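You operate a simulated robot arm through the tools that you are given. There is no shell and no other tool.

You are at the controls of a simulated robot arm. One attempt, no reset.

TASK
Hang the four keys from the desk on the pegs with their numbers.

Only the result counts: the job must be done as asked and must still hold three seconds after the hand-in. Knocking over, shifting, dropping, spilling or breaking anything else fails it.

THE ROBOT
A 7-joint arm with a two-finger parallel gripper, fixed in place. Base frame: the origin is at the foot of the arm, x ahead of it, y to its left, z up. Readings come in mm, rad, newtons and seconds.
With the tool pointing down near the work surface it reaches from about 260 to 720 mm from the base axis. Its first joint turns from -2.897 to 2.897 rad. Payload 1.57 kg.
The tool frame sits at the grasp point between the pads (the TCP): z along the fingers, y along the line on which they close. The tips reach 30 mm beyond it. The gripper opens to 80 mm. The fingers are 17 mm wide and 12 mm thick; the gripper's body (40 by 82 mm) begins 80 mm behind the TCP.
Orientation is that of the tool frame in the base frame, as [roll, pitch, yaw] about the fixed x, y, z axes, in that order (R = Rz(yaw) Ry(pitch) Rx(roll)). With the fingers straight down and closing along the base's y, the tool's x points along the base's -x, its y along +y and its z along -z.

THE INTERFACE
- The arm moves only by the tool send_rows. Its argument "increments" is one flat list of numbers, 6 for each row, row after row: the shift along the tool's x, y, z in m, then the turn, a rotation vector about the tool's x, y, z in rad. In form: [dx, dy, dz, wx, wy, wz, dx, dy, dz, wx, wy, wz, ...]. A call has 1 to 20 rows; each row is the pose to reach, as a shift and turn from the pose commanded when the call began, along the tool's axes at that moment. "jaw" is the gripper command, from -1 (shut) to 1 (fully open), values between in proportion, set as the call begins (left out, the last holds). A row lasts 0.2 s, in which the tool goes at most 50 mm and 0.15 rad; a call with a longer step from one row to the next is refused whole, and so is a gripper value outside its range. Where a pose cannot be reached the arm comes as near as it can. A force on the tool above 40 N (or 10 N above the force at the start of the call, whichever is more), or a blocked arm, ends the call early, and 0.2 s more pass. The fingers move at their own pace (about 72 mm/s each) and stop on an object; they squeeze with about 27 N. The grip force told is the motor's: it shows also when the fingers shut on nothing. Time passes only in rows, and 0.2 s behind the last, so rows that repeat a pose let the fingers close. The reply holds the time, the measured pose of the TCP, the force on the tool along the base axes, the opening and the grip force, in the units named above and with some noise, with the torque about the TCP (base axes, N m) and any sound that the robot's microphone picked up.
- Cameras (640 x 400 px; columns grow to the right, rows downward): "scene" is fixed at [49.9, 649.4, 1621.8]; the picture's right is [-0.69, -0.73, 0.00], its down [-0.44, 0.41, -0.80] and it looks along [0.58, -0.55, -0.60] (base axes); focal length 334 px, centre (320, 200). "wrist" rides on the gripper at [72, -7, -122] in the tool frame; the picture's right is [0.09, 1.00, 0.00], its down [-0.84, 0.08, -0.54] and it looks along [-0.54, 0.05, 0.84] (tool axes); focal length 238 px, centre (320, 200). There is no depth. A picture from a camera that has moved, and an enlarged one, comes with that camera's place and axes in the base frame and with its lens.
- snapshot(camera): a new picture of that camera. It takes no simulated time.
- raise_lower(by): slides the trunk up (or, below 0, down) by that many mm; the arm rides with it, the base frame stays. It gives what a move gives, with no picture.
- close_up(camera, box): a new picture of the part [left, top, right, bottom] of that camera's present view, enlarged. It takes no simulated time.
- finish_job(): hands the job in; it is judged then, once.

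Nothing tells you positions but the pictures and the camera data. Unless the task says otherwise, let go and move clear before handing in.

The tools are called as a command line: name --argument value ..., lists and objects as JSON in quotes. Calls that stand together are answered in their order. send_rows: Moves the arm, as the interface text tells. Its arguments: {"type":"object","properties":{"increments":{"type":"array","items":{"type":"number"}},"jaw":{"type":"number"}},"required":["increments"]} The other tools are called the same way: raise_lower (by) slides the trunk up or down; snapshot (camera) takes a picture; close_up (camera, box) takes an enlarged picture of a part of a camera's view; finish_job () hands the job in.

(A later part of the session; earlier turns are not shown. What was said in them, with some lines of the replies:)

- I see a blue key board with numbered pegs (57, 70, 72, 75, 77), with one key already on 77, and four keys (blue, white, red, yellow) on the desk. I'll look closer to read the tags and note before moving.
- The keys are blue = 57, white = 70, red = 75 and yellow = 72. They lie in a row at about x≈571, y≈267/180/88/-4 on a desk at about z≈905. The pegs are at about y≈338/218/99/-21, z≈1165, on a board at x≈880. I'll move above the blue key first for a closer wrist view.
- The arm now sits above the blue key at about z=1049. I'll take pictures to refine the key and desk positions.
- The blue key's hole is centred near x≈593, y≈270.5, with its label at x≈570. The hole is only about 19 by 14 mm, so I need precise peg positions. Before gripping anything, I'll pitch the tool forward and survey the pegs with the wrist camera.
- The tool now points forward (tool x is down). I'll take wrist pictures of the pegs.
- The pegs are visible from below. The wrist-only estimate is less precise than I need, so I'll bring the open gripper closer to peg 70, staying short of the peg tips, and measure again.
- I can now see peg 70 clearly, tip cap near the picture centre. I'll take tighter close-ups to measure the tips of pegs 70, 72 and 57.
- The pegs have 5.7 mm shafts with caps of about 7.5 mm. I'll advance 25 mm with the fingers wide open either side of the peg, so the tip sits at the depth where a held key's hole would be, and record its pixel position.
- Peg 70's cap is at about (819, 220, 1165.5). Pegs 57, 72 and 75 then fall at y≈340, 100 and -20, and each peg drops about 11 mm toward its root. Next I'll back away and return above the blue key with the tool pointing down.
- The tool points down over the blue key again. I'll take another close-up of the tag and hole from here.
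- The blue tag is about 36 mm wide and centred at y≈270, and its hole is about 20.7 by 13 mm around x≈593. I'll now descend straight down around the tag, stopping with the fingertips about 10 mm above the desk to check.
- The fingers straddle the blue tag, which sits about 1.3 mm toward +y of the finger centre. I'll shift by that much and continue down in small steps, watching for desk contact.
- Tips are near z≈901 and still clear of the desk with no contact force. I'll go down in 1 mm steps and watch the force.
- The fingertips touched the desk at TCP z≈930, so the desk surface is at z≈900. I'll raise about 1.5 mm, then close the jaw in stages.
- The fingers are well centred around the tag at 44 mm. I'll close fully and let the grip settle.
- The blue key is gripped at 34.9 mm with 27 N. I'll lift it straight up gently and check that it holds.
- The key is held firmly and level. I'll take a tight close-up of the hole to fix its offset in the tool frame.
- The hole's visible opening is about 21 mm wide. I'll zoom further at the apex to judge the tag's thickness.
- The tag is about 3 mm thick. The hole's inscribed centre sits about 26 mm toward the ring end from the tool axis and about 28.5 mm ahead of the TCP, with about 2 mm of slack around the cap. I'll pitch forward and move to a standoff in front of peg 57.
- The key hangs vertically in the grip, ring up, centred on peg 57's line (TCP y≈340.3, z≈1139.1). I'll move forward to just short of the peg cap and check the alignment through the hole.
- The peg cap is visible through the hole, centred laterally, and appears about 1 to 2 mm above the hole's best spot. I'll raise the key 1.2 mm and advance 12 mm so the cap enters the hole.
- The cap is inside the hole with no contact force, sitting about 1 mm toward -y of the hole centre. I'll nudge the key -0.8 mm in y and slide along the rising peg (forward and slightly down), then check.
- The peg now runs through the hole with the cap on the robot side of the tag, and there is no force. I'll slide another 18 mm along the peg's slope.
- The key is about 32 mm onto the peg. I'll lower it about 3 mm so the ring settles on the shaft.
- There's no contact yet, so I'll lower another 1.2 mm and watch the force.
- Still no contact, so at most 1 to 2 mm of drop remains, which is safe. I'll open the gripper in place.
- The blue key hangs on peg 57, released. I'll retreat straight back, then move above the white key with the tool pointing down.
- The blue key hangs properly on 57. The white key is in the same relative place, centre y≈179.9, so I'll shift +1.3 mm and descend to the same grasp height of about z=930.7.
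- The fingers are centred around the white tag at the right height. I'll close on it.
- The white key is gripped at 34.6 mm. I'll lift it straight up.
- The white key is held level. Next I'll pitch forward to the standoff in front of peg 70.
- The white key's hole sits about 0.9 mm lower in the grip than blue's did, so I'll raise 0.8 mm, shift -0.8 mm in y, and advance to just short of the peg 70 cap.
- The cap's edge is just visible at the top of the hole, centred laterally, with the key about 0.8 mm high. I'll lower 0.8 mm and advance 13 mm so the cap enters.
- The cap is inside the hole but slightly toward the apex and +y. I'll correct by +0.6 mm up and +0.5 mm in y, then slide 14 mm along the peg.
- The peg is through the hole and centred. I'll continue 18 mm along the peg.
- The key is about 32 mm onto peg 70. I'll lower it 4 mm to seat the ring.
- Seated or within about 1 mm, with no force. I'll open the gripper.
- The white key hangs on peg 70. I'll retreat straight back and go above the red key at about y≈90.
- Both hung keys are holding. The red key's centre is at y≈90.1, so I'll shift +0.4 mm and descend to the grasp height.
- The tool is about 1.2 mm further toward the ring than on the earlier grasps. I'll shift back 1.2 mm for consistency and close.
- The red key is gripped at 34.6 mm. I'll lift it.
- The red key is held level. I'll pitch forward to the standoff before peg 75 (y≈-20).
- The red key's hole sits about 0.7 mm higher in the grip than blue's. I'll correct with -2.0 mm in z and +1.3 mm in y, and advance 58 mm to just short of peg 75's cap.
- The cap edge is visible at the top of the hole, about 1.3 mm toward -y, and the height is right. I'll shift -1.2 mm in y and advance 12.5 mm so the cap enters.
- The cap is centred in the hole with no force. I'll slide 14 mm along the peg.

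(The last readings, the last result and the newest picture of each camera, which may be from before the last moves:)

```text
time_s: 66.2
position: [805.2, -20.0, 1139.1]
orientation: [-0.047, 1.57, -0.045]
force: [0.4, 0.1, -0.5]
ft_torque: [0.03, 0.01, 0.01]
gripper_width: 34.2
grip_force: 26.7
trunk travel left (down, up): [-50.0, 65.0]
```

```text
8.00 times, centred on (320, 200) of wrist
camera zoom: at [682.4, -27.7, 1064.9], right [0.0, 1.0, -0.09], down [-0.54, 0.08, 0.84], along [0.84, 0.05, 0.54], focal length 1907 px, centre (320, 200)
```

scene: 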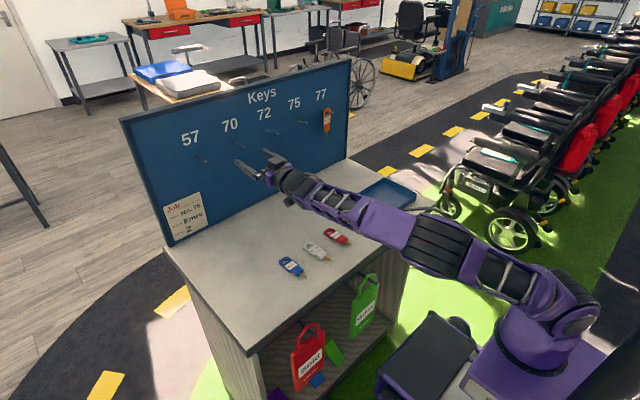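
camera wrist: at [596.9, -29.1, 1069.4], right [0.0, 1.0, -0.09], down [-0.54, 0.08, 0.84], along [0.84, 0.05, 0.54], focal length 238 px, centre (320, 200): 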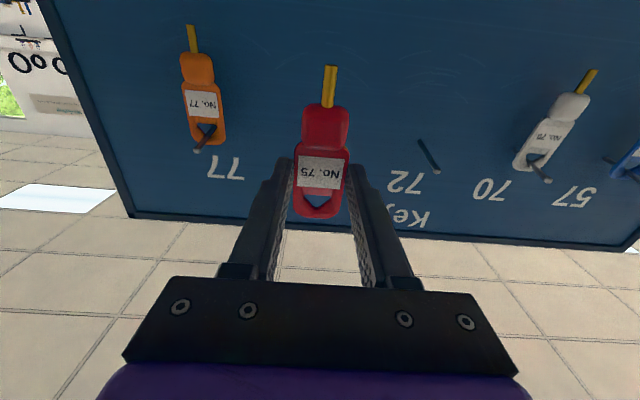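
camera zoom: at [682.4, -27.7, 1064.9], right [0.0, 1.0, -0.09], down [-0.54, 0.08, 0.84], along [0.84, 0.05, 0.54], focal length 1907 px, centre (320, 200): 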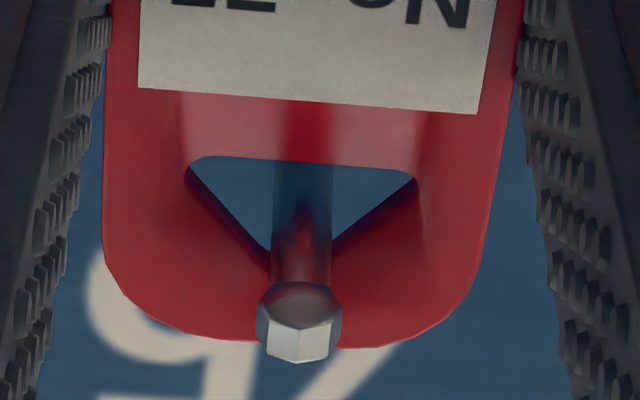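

The peg is through and centred. I'll continue 18 mm along it, then seat.

send_rows --increments '[0.0008, 0, 0.006, 0, 0, 0, 0.0017, 0, 0.012, 0, 0, 0, 0.0025, 0, 0.018, 0, 0, 0, 0.0025, 0, 0.018, 0, 0, 0]'

close_up --camera "wrist" --box '[260, 170, 388, 250]'

close_up --camera "scene" --box '[250, 90, 340, 160]'

```text
time_s: 67.2
position: [823.2, -20.8, 1135.5]
orientation: [-2.77, 1.57, -2.77]
force: [-0.2, 0.8, -0.5]
ft_torque: [-0.03, 0.02, 0.02]
gripper_width: 34.6
grip_force: 26.8
trunk travel left (down, up): [-50.0, 65.0]
```

```text
5.00 times, centred on (324, 210) of wrist
camera zoom: at [700.6, -28.2, 1061.9], right [0.0, 1.0, -0.09], down [-0.54, 0.08, 0.84], along [0.84, 0.05, 0.54], focal length 1192 px, centre (300, 150)
```

zoom: 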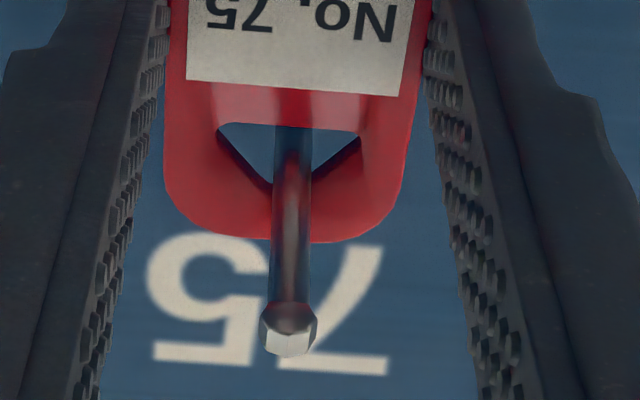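

```text
5.71 times, centred on (295, 125) of scene
camera zoom: at [49.9, 649.4, 1621.8], right [-0.69, -0.73, 0.0], down [-0.44, 0.41, -0.8], along [0.58, -0.55, -0.6], focal length 1911 px, centre (463, 629)
```

zoom: 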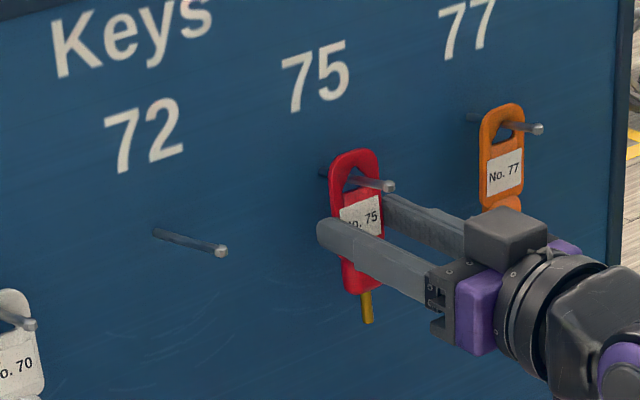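

The key is 32 mm onto peg 75. I'll lower 2 mm to seat it, checking the force.

send_rows --increments '[0.0007, 0, 0, 0, 0, 0, 0.0014, 0, 0, 0, 0, 0, 0.002, 0, 0, 0, 0, 0, 0.002, 0, 0, 0, 0, 0]'

close_up --camera "wrist" --box '[260, 170, 388, 250]'

```text
time_s: 68.2
position: [822.5, -21.0, 1134.6]
orientation: [-3.056, 1.57, -3.056]
force: [0.4, -0.9, 0.7]
ft_torque: [0.03, 0.02, -0.03]
gripper_width: 34.5
grip_force: 27.5
trunk travel left (down, up): [-50.0, 65.0]
```

```text
5.00 times, centred on (324, 210) of wrist
camera zoom: at [700.3, -28.3, 1059.7], right [0.0, 1.0, -0.09], down [-0.54, 0.08, 0.84], along [0.84, 0.05, 0.54], focal length 1192 px, centre (300, 150)
```

zoom: 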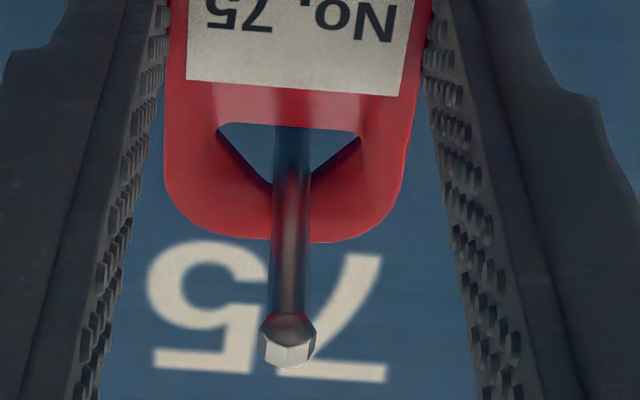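

The ring is on the shaft with negligible force. I'll open the gripper.

send_rows --increments '[0, 0, 0, 0, 0, 0, 0, 0, 0, 0, 0, 0, 0, 0, 0, 0, 0, 0, 0, 0, 0, 0, 0, 0]' --jaw 0.6

close_up --camera "wrist" --box '[240, 130, 400, 230]'

close_up --camera "scene" --box '[250, 90, 340, 160]'

```text
time_s: 69.2
position: [823.1, -21.7, 1133.1]
orientation: [0.519, 1.569, 0.522]
force: [-0.6, 0.2, -0.4]
ft_torque: [0.0, 0.0, 0.02]
gripper_width: 63.8
grip_force: 0.1
trunk travel left (down, up): [-50.0, 65.0]
```

```text
4.00 times, centred on (320, 180) of wrist
camera zoom: at [700.3, -28.3, 1059.8], right [0.0, 1.0, -0.09], down [-0.54, 0.08, 0.84], along [0.84, 0.05, 0.54], focal length 953 px, centre (320, 280)
```

zoom: 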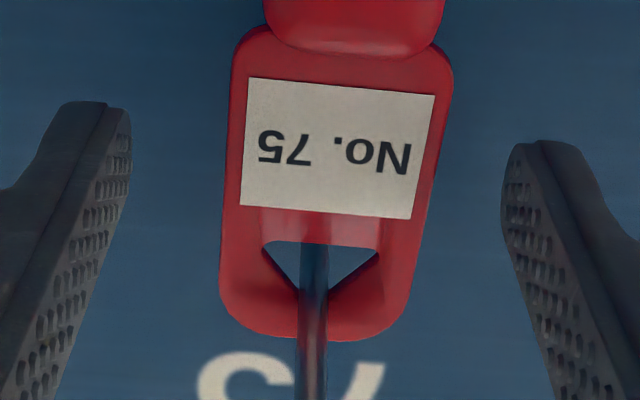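

```text
5.71 times, centred on (295, 125) of scene
camera zoom: at [49.9, 649.4, 1621.8], right [-0.69, -0.73, 0.0], down [-0.44, 0.41, -0.8], along [0.58, -0.55, -0.6], focal length 1911 px, centre (463, 629)
```

zoom: 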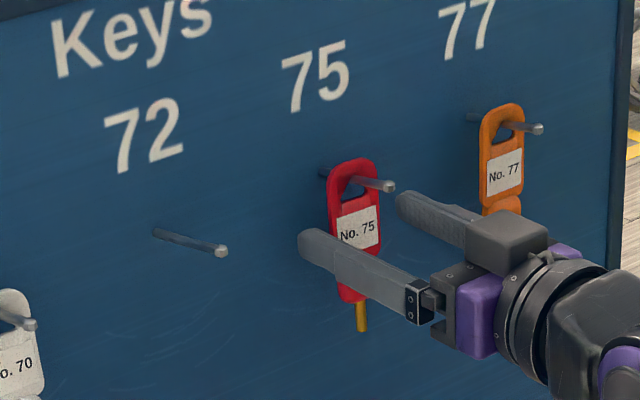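

The red key hangs on peg 75. I'll retreat straight back and move above the yellow key at about y≈0.

send_rows --increments '[0, 0, -0.04, 0, 0, 0, 0, 0, -0.08, 0, 0, 0, 0, 0, -0.12, 0, 0, 0, 0.0104, 0.0018, -0.131, 0, 0.1309, 0, 0.0207, 0.0036, -0.142, 0, 0.2618, 0, 0.0311, 0.0053, -0.153, 0, 0.3927, 0, 0.0415, 0.0071, -0.164, 0, 0.5236, 0, 0.0518, 0.0089, -0.175, 0, 0.6545, 0, 0.0622, 0.0107, -0.186, 0, 0.7854, 0, 0.0726, 0.0124, -0.197, 0, 0.9163, 0, 0.0829, 0.0142, -0.208, 0, 1.0472, 0, 0.0933, 0.016, -0.219, 0, 1.1781, 0, 0.1037, 0.0178, -0.23, 0, 1.309, 0, 0.114, 0.0195, -0.241, 0, 1.4399, 0, 0.1244, 0.0213, -0.252, 0, 1.5708, 0, 0.1244, 0.0213, -0.252, 0, 1.5708, 0, 0.1244, 0.0213, -0.252, 0, 1.5708, 0]'

snapshot --camera "wrist"

close_up --camera "wrist" --box '[272, 110, 368, 180]'

snapshot --camera "scene"

```text
time_s: 72.8
position: [571.2, 0.0, 1010.7]
orientation: [-3.141, -0.001, -3.141]
force: [0.0, 0.3, -0.4]
ft_torque: [-0.02, 0.0, -0.05]
gripper_width: 64.2
grip_force: 0.1
trunk travel left (down, up): [-50.0, 65.0]
```

```text
taken
camera wrist: at [498.8, -6.6, 1130.5], right [-0.09, 1.0, 0.0], down [0.84, 0.08, 0.54], along [0.54, 0.05, -0.84], focal length 238 px, centre (320, 200)
```

wrist: 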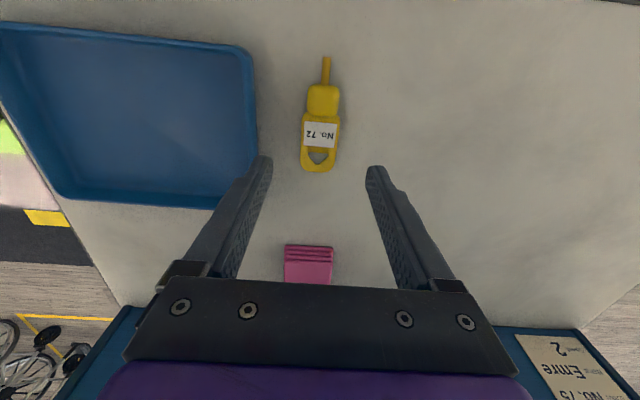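

```text
5.71 times, centred on (320, 145) of wrist
camera zoom: at [498.8, -6.6, 1130.5], right [-0.09, 1.0, 0.0], down [0.84, 0.08, 0.54], along [0.54, 0.05, -0.84], focal length 1362 px, centre (320, 514)
```

zoom: 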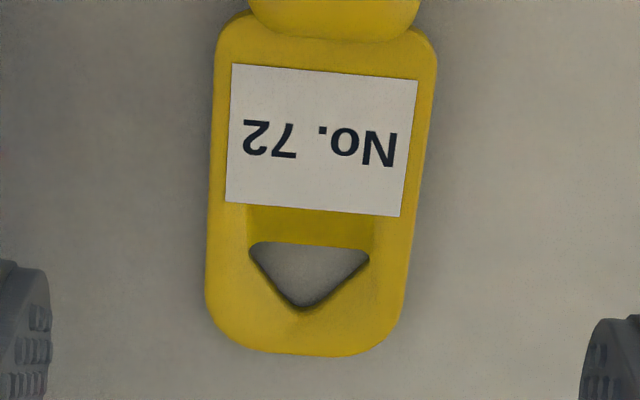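

```text
taken
```

scene: 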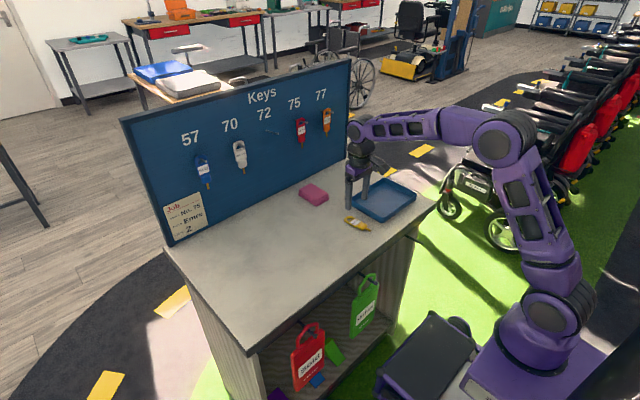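

The yellow key is centred at y≈0.4, and the tray's rim is at about y≈-56. I'll narrow the jaw to 56 mm for clearance, make tiny corrections, and descend.

send_rows --increments '[0.0007, 0.0003, 0.015, 0, 0, 0, 0.0007, 0.0003, 0.035, 0, 0, 0, 0.0007, 0.0003, 0.052, 0, 0, 0, 0.0007, 0.0003, 0.064, 0, 0, 0, 0.0007, 0.0003, 0.072, 0, 0, 0, 0.0007, 0.0003, 0.077, 0, 0, 0, 0.0007, 0.0003, 0.0792, 0, 0, 0, 0.0007, 0.0003, 0.0792, 0, 0, 0, 0.0007, 0.0003, 0.0792, 0, 0, 0]' --jaw 0.4

close_up --camera "wrist" --box '[220, 130, 420, 255]'

snapshot --camera "wrist"

```text
time_s: 74.8
position: [570.1, 2.5, 929.3]
orientation: [3.141, -0.001, 3.141]
force: [0.0, 0.2, 0.1]
ft_torque: [-0.02, 0.02, -0.01]
gripper_width: 55.9
grip_force: 0.0
trunk travel left (down, up): [-50.0, 65.0]
```

```text
3.20 times, centred on (320, 192) of wrist
camera zoom: at [497.6, -5.5, 1050.5], right [-0.09, 1.0, 0.0], down [0.84, 0.08, 0.54], along [0.54, 0.05, -0.84], focal length 763 px, centre (320, 224)
```

zoom: 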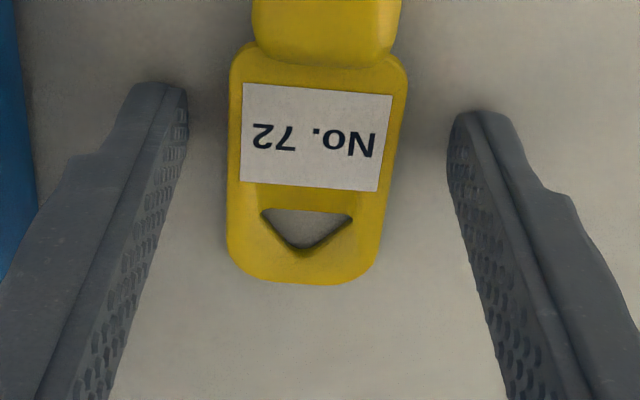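

```text
taken
camera wrist: at [497.6, -5.5, 1050.5], right [-0.09, 1.0, 0.0], down [0.84, 0.08, 0.54], along [0.54, 0.05, -0.84], focal length 238 px, centre (320, 200)
```

wrist: 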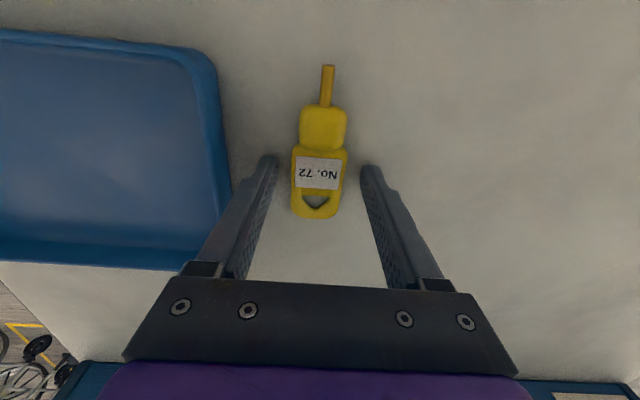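

The fingers are balanced around the yellow tag and clear of the tray. I'll close in two stages.

send_rows --increments '[0, -0.0003, 0, 0, 0, 0, 0, -0.0003, 0, 0, 0, 0, 0, -0.0003, 0, 0, 0, 0]' --jaw 0

send_rows --increments '[0, 0, 0, 0, 0, 0, 0, 0, 0, 0, 0, 0, 0, 0, 0, 0, 0, 0, 0, 0, 0, 0, 0, 0]' --jaw -1

close_up --camera "wrist" --box '[220, 130, 420, 255]'

```text
time_s: 75.6
position: [569.6, 1.9, 930.9]
orientation: [3.141, 0.001, 3.139]
force: [0.5, 0.3, -1.0]
ft_torque: [-0.01, 0.04, 0.04]
gripper_width: 39.9
grip_force: 0.1
trunk travel left (down, up): [-50.0, 65.0]
```

```text
time_s: 76.6
position: [570.5, 1.7, 930.5]
orientation: [3.141, 0.0, 3.141]
force: [-0.6, -1.0, 1.0]
ft_torque: [-0.03, 0.03, -0.02]
gripper_width: 34.5
grip_force: 27.4
trunk travel left (down, up): [-50.0, 65.0]
```

```text
3.20 times, centred on (320, 192) of wrist
camera zoom: at [497.5, -5.9, 1050.7], right [-0.09, 1.0, 0.0], down [0.84, 0.08, 0.54], along [0.54, 0.05, -0.84], focal length 763 px, centre (320, 224)
```

zoom: 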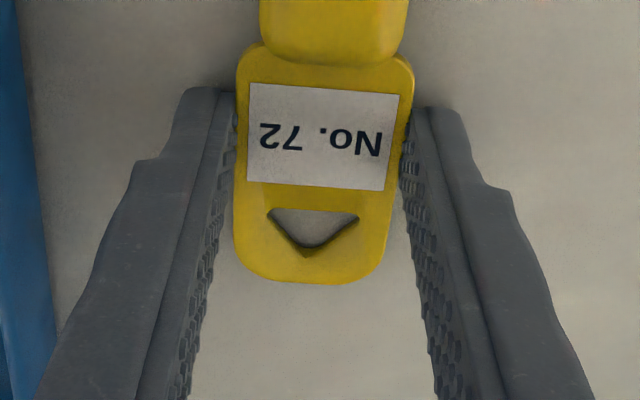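

The yellow key is gripped at 34.5 mm. I'll lift it.

send_rows --increments '[0, 0, -0.005, 0, 0, 0, 0, 0, -0.015, 0, 0, 0, 0, 0, -0.03, 0, 0, 0, 0, 0, -0.05, 0, 0, 0, 0, 0, -0.07, 0, 0, 0, 0, 0, -0.09, 0, 0, 0, 0, 0, -0.11, 0, 0, 0, 0, 0, -0.12, 0, 0, 0, 0, 0, -0.12, 0, 0, 0]'

close_up --camera "wrist" --box '[220, 110, 420, 235]'

```text
time_s: 78.6
position: [569.9, -0.1, 1050.5]
orientation: [3.14, 0.001, -3.141]
force: [-0.1, 0.8, -1.0]
ft_torque: [0.0, 0.05, -0.02]
gripper_width: 34.6
grip_force: 27.3
trunk travel left (down, up): [-50.0, 65.0]
```

```text
3.20 times, centred on (320, 172) of wrist
camera zoom: at [498.0, -6.4, 1170.7], right [-0.09, 1.0, 0.0], down [0.84, 0.08, 0.54], along [0.54, 0.05, -0.84], focal length 763 px, centre (320, 288)
```

zoom: 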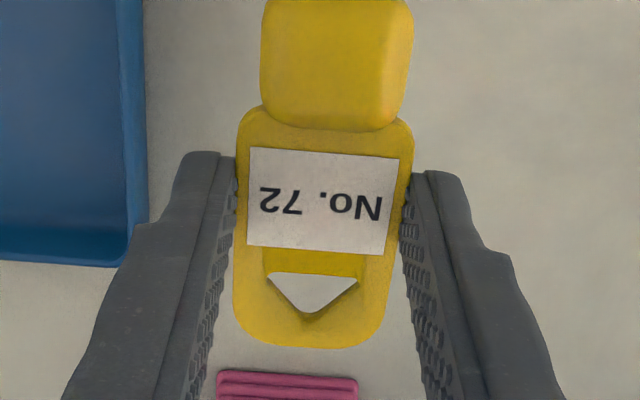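

The yellow key is held level. I'll pitch forward to the standoff before peg 72 (y≈100).

send_rows --increments '[-0.0115, 0.0076, -0.007, 0, -0.1208, 0, -0.023, 0.0152, -0.014, 0, -0.2417, 0, -0.0345, 0.0228, -0.021, 0, -0.3625, 0, -0.0461, 0.0303, -0.0281, 0, -0.4833, 0, -0.0576, 0.0379, -0.0351, 0, -0.6042, 0, -0.0691, 0.0455, -0.0421, 0, -0.725, 0, -0.0806, 0.0531, -0.0491, 0, -0.8458, 0, -0.0921, 0.0607, -0.0561, 0, -0.9666, 0, -0.1036, 0.0683, -0.0631, 0, -1.0875, 0, -0.1152, 0.0758, -0.0702, 0, -1.2083, 0, -0.1267, 0.0834, -0.0772, 0, -1.3291, 0, -0.1382, 0.091, -0.0842, 0, -1.45, 0, -0.1497, 0.0986, -0.0912, 0, -1.5708, 0, -0.1497, 0.0986, -0.0912, 0, -1.5708, 0, -0.1497, 0.0986, -0.0912, 0, -1.5708, 0]'

snapshot --camera "wrist"

close_up --camera "wrist" --box '[280, 175, 360, 225]'

```text
time_s: 81.8
position: [720.3, 99.4, 1142.3]
orientation: [-0.077, 1.569, -0.077]
force: [0.4, -0.3, -0.4]
ft_torque: [0.0, -0.02, -0.01]
gripper_width: 34.6
grip_force: 26.9
trunk travel left (down, up): [-50.0, 65.0]
```

```text
taken
camera wrist: at [597.7, 91.5, 1067.9], right [0.0, 1.0, -0.09], down [-0.54, 0.08, 0.84], along [0.84, 0.05, 0.54], focal length 238 px, centre (320, 200)
```

wrist: 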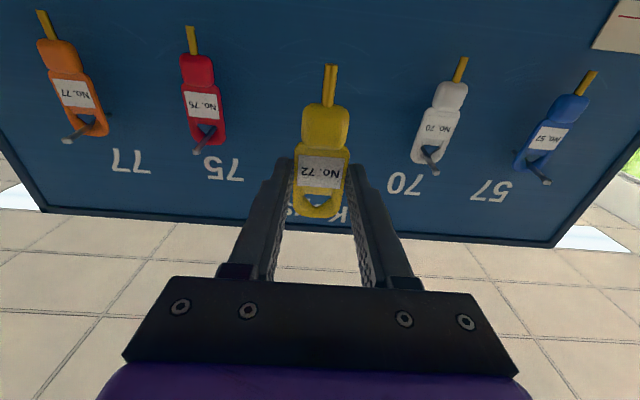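

```text
8.00 times, centred on (320, 200) of wrist
camera zoom: at [597.7, 91.5, 1067.9], right [0.0, 1.0, -0.09], down [-0.54, 0.08, 0.84], along [0.84, 0.05, 0.54], focal length 1907 px, centre (320, 200)
```

zoom: 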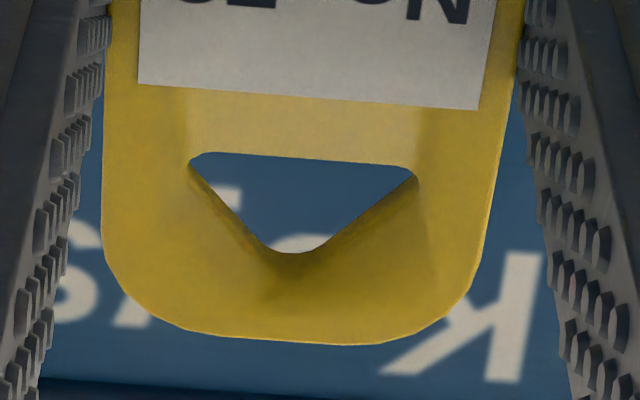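

The yellow key's hole position is very close to blue's. I'll apply -0.3 mm in z and +0.6 mm in y, then advance to just short of peg 72's cap.

send_rows --increments '[0.0003, 0.0006, 0.015, 0, 0, 0, 0.0003, 0.0006, 0.03, 0, 0, 0, 0.0003, 0.0006, 0.045, 0, 0, 0, 0.0003, 0.0006, 0.055, 0, 0, 0, 0.0003, 0.0006, 0.058, 0, 0, 0, 0.0003, 0.0006, 0.058, 0, 0, 0, 0.0003, 0.0006, 0.058, 0, 0, 0]'

close_up --camera "wrist" --box '[280, 175, 360, 225]'

close_up --camera "scene" --box '[220, 100, 310, 170]'

```text
time_s: 83.4
position: [779.7, 100.3, 1139.4]
orientation: [3.066, 1.57, 3.065]
force: [-0.6, -0.6, 0.5]
ft_torque: [0.0, 0.02, 0.01]
gripper_width: 34.8
grip_force: 27.1
trunk travel left (down, up): [-50.0, 65.0]
```

```text
8.00 times, centred on (320, 200) of wrist
camera zoom: at [656.0, 93.4, 1067.7], right [0.0, 1.0, -0.09], down [-0.54, 0.08, 0.84], along [0.84, 0.05, 0.54], focal length 1907 px, centre (320, 200)
```

zoom: 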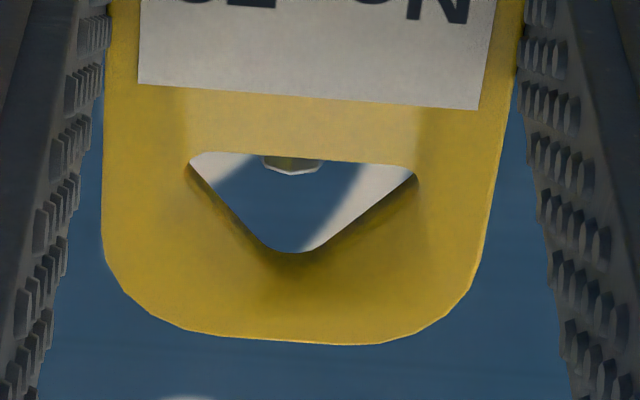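

```text
5.71 times, centred on (265, 135) of scene
camera zoom: at [49.9, 649.4, 1621.8], right [-0.69, -0.73, 0.0], down [-0.44, 0.41, -0.8], along [0.58, -0.55, -0.6], focal length 1911 px, centre (634, 571)
```

zoom: 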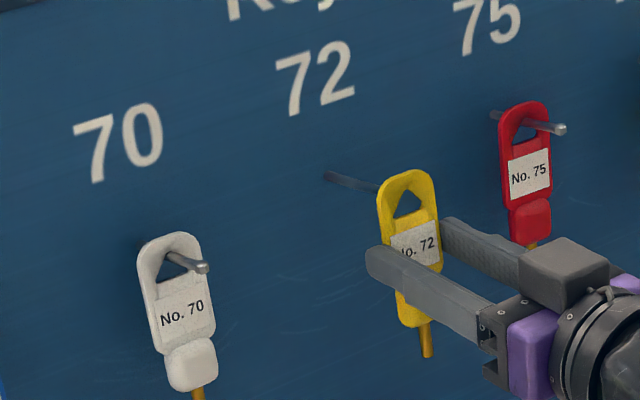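

The cap edge is at the top of the hole, about 1.1 mm toward -y, and the height is good. I'll correct and advance 11.5 mm.

send_rows --increments '[0, -0.0011, 0, 0, 0, 0, 0, -0.0011, 0.004, 0, 0, 0, 0, -0.0011, 0.008, 0, 0, 0, 0, -0.0011, 0.0115, 0, 0, 0, 0, -0.0011, 0.0115, 0, 0, 0]'

close_up --camera "wrist" --box '[280, 175, 360, 225]'

close_up --camera "scene" --box '[220, 100, 310, 170]'

```text
time_s: 84.6
position: [789.7, 98.2, 1140.5]
orientation: [1.115, 1.569, 1.114]
force: [-0.1, 0.7, -0.1]
ft_torque: [0.01, 0.01, -0.04]
gripper_width: 34.7
grip_force: 26.9
trunk travel left (down, up): [-50.0, 65.0]
```

```text
8.00 times, centred on (320, 200) of wrist
camera zoom: at [666.8, 91.3, 1067.4], right [0.0, 1.0, -0.09], down [-0.54, 0.08, 0.84], along [0.84, 0.05, 0.54], focal length 1907 px, centre (320, 200)
```

zoom: 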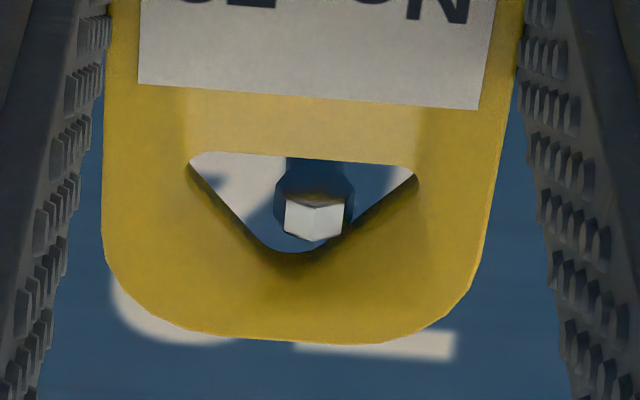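

```text
5.71 times, centred on (265, 135) of scene
camera zoom: at [49.9, 649.4, 1621.8], right [-0.69, -0.73, 0.0], down [-0.44, 0.41, -0.8], along [0.58, -0.55, -0.6], focal length 1911 px, centre (634, 571)
```

zoom: 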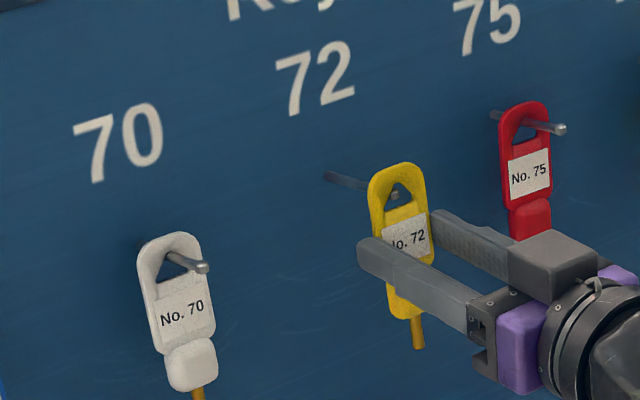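

I overcorrected slightly: the cap is about 0.9 mm toward +y. I'll shift +0.9 mm in y and +0.5 mm up before advancing further, and recheck.

send_rows --increments '[-0.0005, 0.0009, 0, 0, 0, 0, -0.0005, 0.0009, 0, 0, 0, 0, -0.0005, 0.0009, 0, 0, 0, 0]'

close_up --camera "wrist" --box '[280, 175, 360, 225]'

```text
time_s: 85.4
position: [789.1, 98.8, 1141.4]
orientation: [-1.995, 1.571, -1.999]
force: [-0.6, 0.7, -0.9]
ft_torque: [0.0, 0.03, -0.01]
gripper_width: 34.3
grip_force: 26.9
trunk travel left (down, up): [-50.0, 65.0]
```

```text
8.00 times, centred on (320, 200) of wrist
camera zoom: at [666.6, 92.2, 1068.3], right [0.0, 1.0, -0.09], down [-0.54, 0.08, 0.84], along [0.84, 0.05, 0.54], focal length 1907 px, centre (320, 200)
```

zoom: 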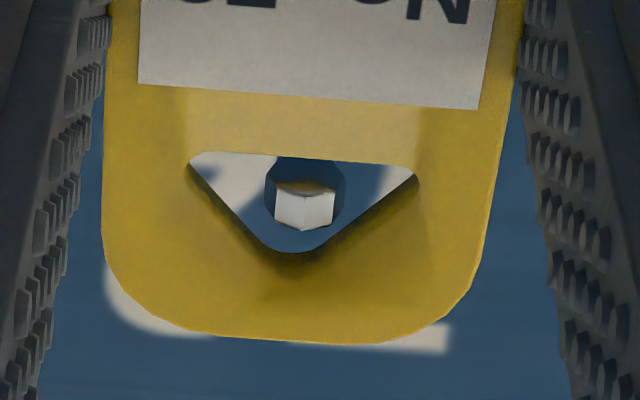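

Centred laterally now. I'll slide 14 mm along the peg with a slightly larger downward follow.

send_rows --increments '[0.0004, 0, 0.001, 0, 0, 0, 0.0009, 0, 0.004, 0, 0, 0, 0.0015, 0, 0.0075, 0, 0, 0, 0.0021, 0, 0.011, 0, 0, 0, 0.0027, 0, 0.0145, 0, 0, 0, 0.0027, 0, 0.0145, 0, 0, 0]'

close_up --camera "wrist" --box '[280, 175, 360, 225]'

```text
time_s: 86.8
position: [803.5, 99.5, 1138.1]
orientation: [0.084, 1.57, 0.083]
force: [-0.2, 0.6, -0.3]
ft_torque: [-0.01, 0.05, 0.01]
gripper_width: 34.6
grip_force: 27.1
trunk travel left (down, up): [-50.0, 65.0]
```

```text
8.00 times, centred on (320, 200) of wrist
camera zoom: at [681.3, 92.4, 1065.4], right [0.0, 1.0, -0.09], down [-0.54, 0.08, 0.84], along [0.84, 0.05, 0.54], focal length 1907 px, centre (320, 200)
```

zoom: 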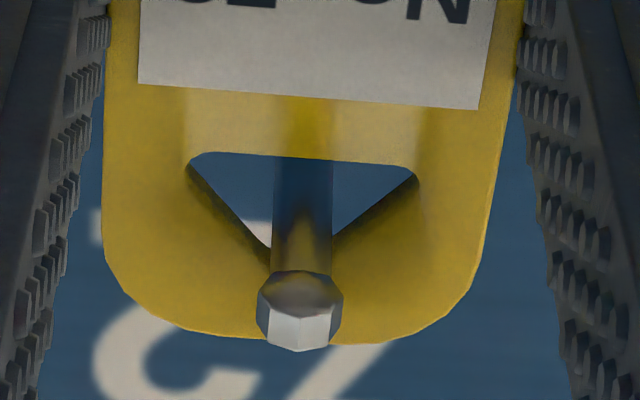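

The peg is through the yellow key's hole and centred, with no force. I'll continue 18 mm along it.

send_rows --increments '[0.001, 0, 0.006, 0, 0, 0, 0.002, 0, 0.012, 0, 0, 0, 0.0028, 0, 0.018, 0, 0, 0, 0.0028, 0, 0.018, 0, 0, 0]'

close_up --camera "wrist" --box '[260, 170, 388, 250]'

close_up --camera "scene" --box '[220, 100, 310, 170]'

```text
time_s: 87.8
position: [821.4, 99.6, 1136.3]
orientation: [-2.891, 1.571, -2.89]
force: [0.5, -0.1, 0.3]
ft_torque: [-0.01, 0.01, -0.03]
gripper_width: 34.8
grip_force: 26.7
trunk travel left (down, up): [-50.0, 65.0]
```

```text
5.00 times, centred on (324, 210) of wrist
camera zoom: at [699.3, 92.0, 1062.8], right [0.0, 1.0, -0.09], down [-0.54, 0.08, 0.84], along [0.84, 0.05, 0.54], focal length 1192 px, centre (300, 150)
```

zoom: 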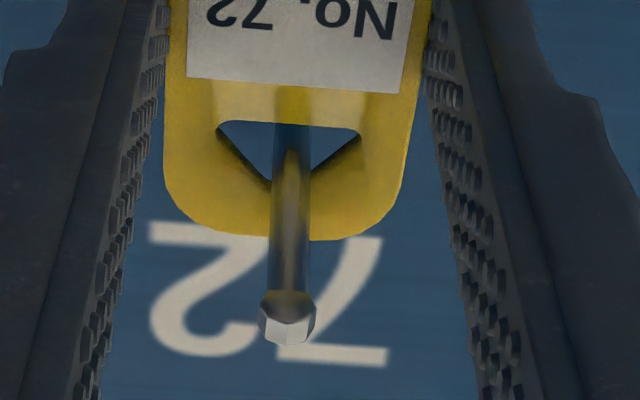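

```text
5.71 times, centred on (265, 135) of scene
camera zoom: at [49.9, 649.4, 1621.8], right [-0.69, -0.73, 0.0], down [-0.44, 0.41, -0.8], along [0.58, -0.55, -0.6], focal length 1911 px, centre (634, 571)
```

zoom: 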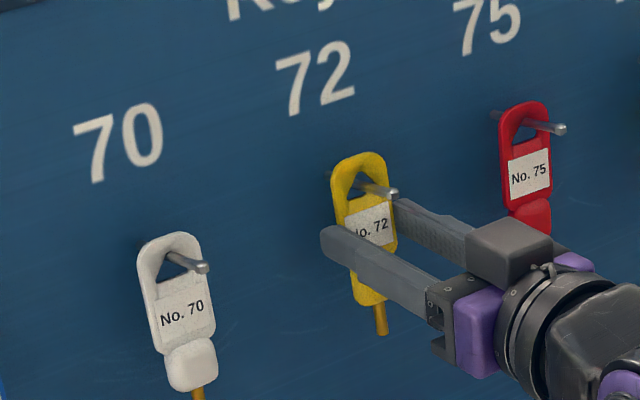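

The yellow key is about 32 mm onto peg 72. I'll lower 3 mm to seat.

send_rows --increments '[0.001, 0, 0, 0, 0, 0, 0.002, 0, 0, 0, 0, 0, 0.003, 0, 0, 0, 0, 0, 0.003, 0, 0, 0, 0, 0]'

close_up --camera "wrist" --box '[260, 170, 388, 250]'

```text
time_s: 88.8
position: [822.3, 99.2, 1133.2]
orientation: [1.546, 1.57, 1.547]
force: [-0.3, 0.3, -1.8]
ft_torque: [0.0, 0.01, 0.0]
gripper_width: 34.5
grip_force: 26.7
trunk travel left (down, up): [-50.0, 65.0]
```

```text
5.00 times, centred on (324, 210) of wrist
camera zoom: at [699.3, 92.1, 1059.9], right [0.0, 1.0, -0.09], down [-0.54, 0.08, 0.84], along [0.84, 0.05, 0.54], focal length 1192 px, centre (300, 150)
```

zoom: 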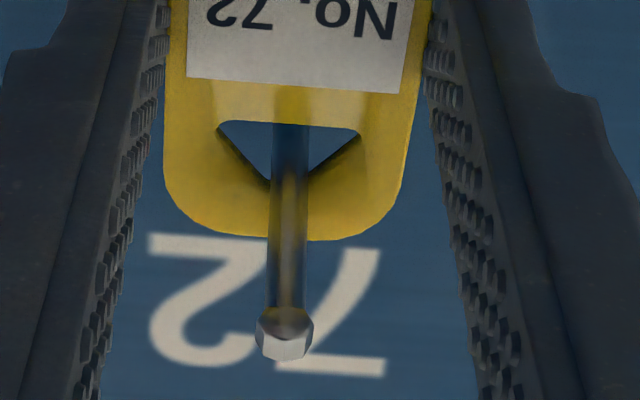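

Seated on the shaft within about a millimetre. I'll open the gripper.

send_rows --increments '[0, 0, 0, 0, 0, 0, 0, 0, 0, 0, 0, 0, 0, 0, 0, 0, 0, 0, 0, 0, 0, 0, 0, 0]' --jaw 0.6

close_up --camera "wrist" --box '[240, 130, 400, 230]'

close_up --camera "scene" --box '[220, 100, 310, 170]'

```text
time_s: 89.8
position: [822.9, 98.6, 1133.6]
orientation: [1.461, 1.57, 1.462]
force: [0.2, 0.3, 0.8]
ft_torque: [-0.02, -0.01, 0.0]
gripper_width: 63.9
grip_force: 0.0
trunk travel left (down, up): [-50.0, 65.0]
```

```text
4.00 times, centred on (320, 180) of wrist
camera zoom: at [699.3, 92.2, 1059.9], right [0.0, 1.0, -0.09], down [-0.54, 0.08, 0.84], along [0.84, 0.05, 0.54], focal length 953 px, centre (320, 280)
```

zoom: 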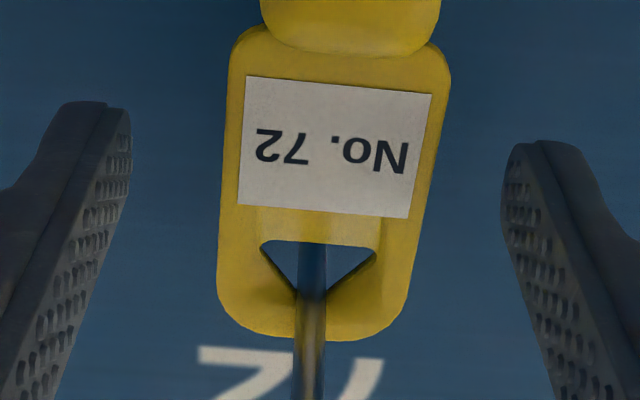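

```text
5.71 times, centred on (265, 135) of scene
camera zoom: at [49.9, 649.4, 1621.8], right [-0.69, -0.73, 0.0], down [-0.44, 0.41, -0.8], along [0.58, -0.55, -0.6], focal length 1911 px, centre (634, 571)
```

zoom: 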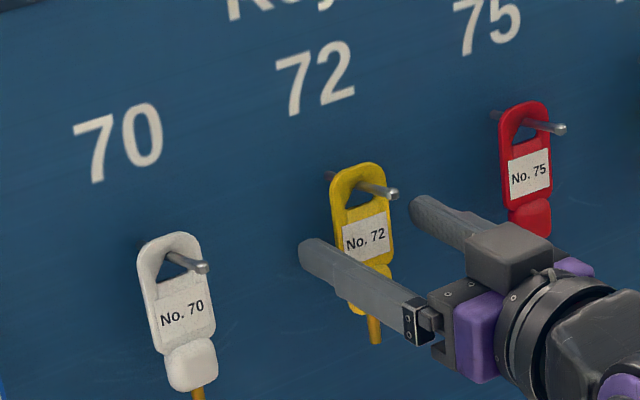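

The yellow key hangs on peg 72. I'll retreat straight back well clear of the board and check everything.

send_rows --increments '[0, 0, -0.03, 0, 0, 0, 0, 0, -0.065, 0, 0, 0, 0, 0, -0.1, 0, 0, 0, 0, 0, -0.135, 0, 0, 0, 0, 0, -0.17, 0, 0, 0, 0, 0, -0.2, 0, 0, 0, 0, 0, -0.22, 0, 0, 0, 0, 0, -0.22, 0, 0, 0]'

snapshot --camera "wrist"

snapshot --camera "scene"

close_up --camera "scene" --box '[170, 70, 350, 200]'

```text
time_s: 91.6
position: [602.7, 99.3, 1133.0]
orientation: [2.714, 1.57, 2.713]
force: [-0.1, -0.6, 0.9]
ft_torque: [0.04, 0.03, 0.02]
gripper_width: 63.9
grip_force: 0.0
trunk travel left (down, up): [-50.0, 65.0]
```

```text
taken
camera wrist: at [479.1, 91.5, 1059.3], right [0.0, 1.0, -0.09], down [-0.54, 0.08, 0.84], along [0.84, 0.05, 0.54], focal length 238 px, centre (320, 200)
```

wrist: 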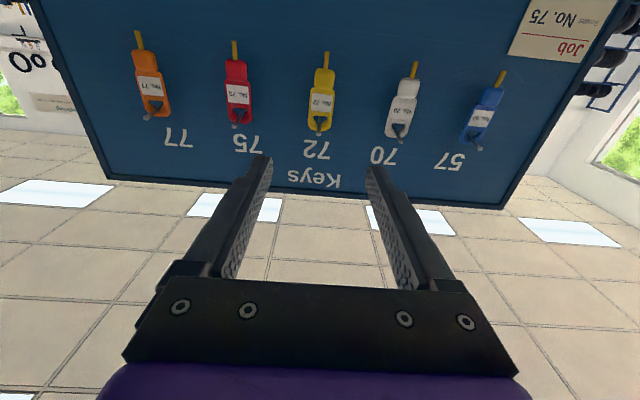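

```text
taken
```

scene: 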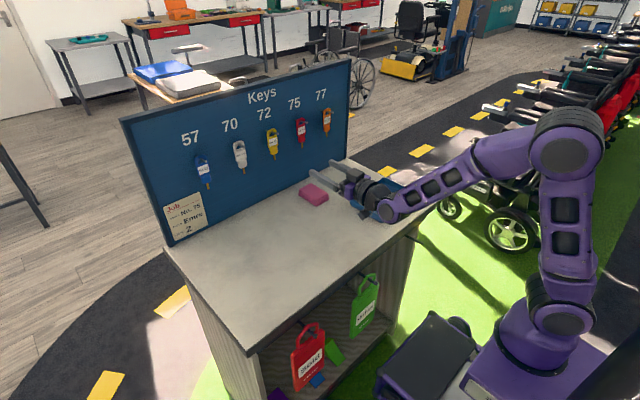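

```text
3.08 times, centred on (260, 135) of scene
camera zoom: at [49.9, 649.4, 1621.8], right [-0.69, -0.73, 0.0], down [-0.44, 0.41, -0.8], along [0.58, -0.55, -0.6], focal length 1029 px, centre (505, 400)
```

zoom: 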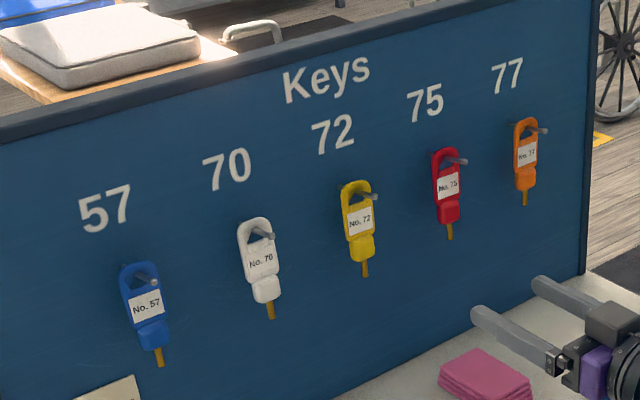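

All four keys hang on their matching pegs (57 blue, 70 white, 72 yellow, 75 red), key 77 is untouched, and the gripper is empty and clear. I'm handing the job in.

finish_job

```text
The job is handed in.
```

All four keys from the desk are hanging on their numbered pegs: blue on 57, white on 70, yellow on 72 and red on 75. The last pictures before I handed the job in showed every key in place.

The key already on peg 77 was still in place, and I saw nothing else on the desk moved. The gripper was open and clear of the board when I handed in. The hand-in was accepted, but I received no verdict on it.
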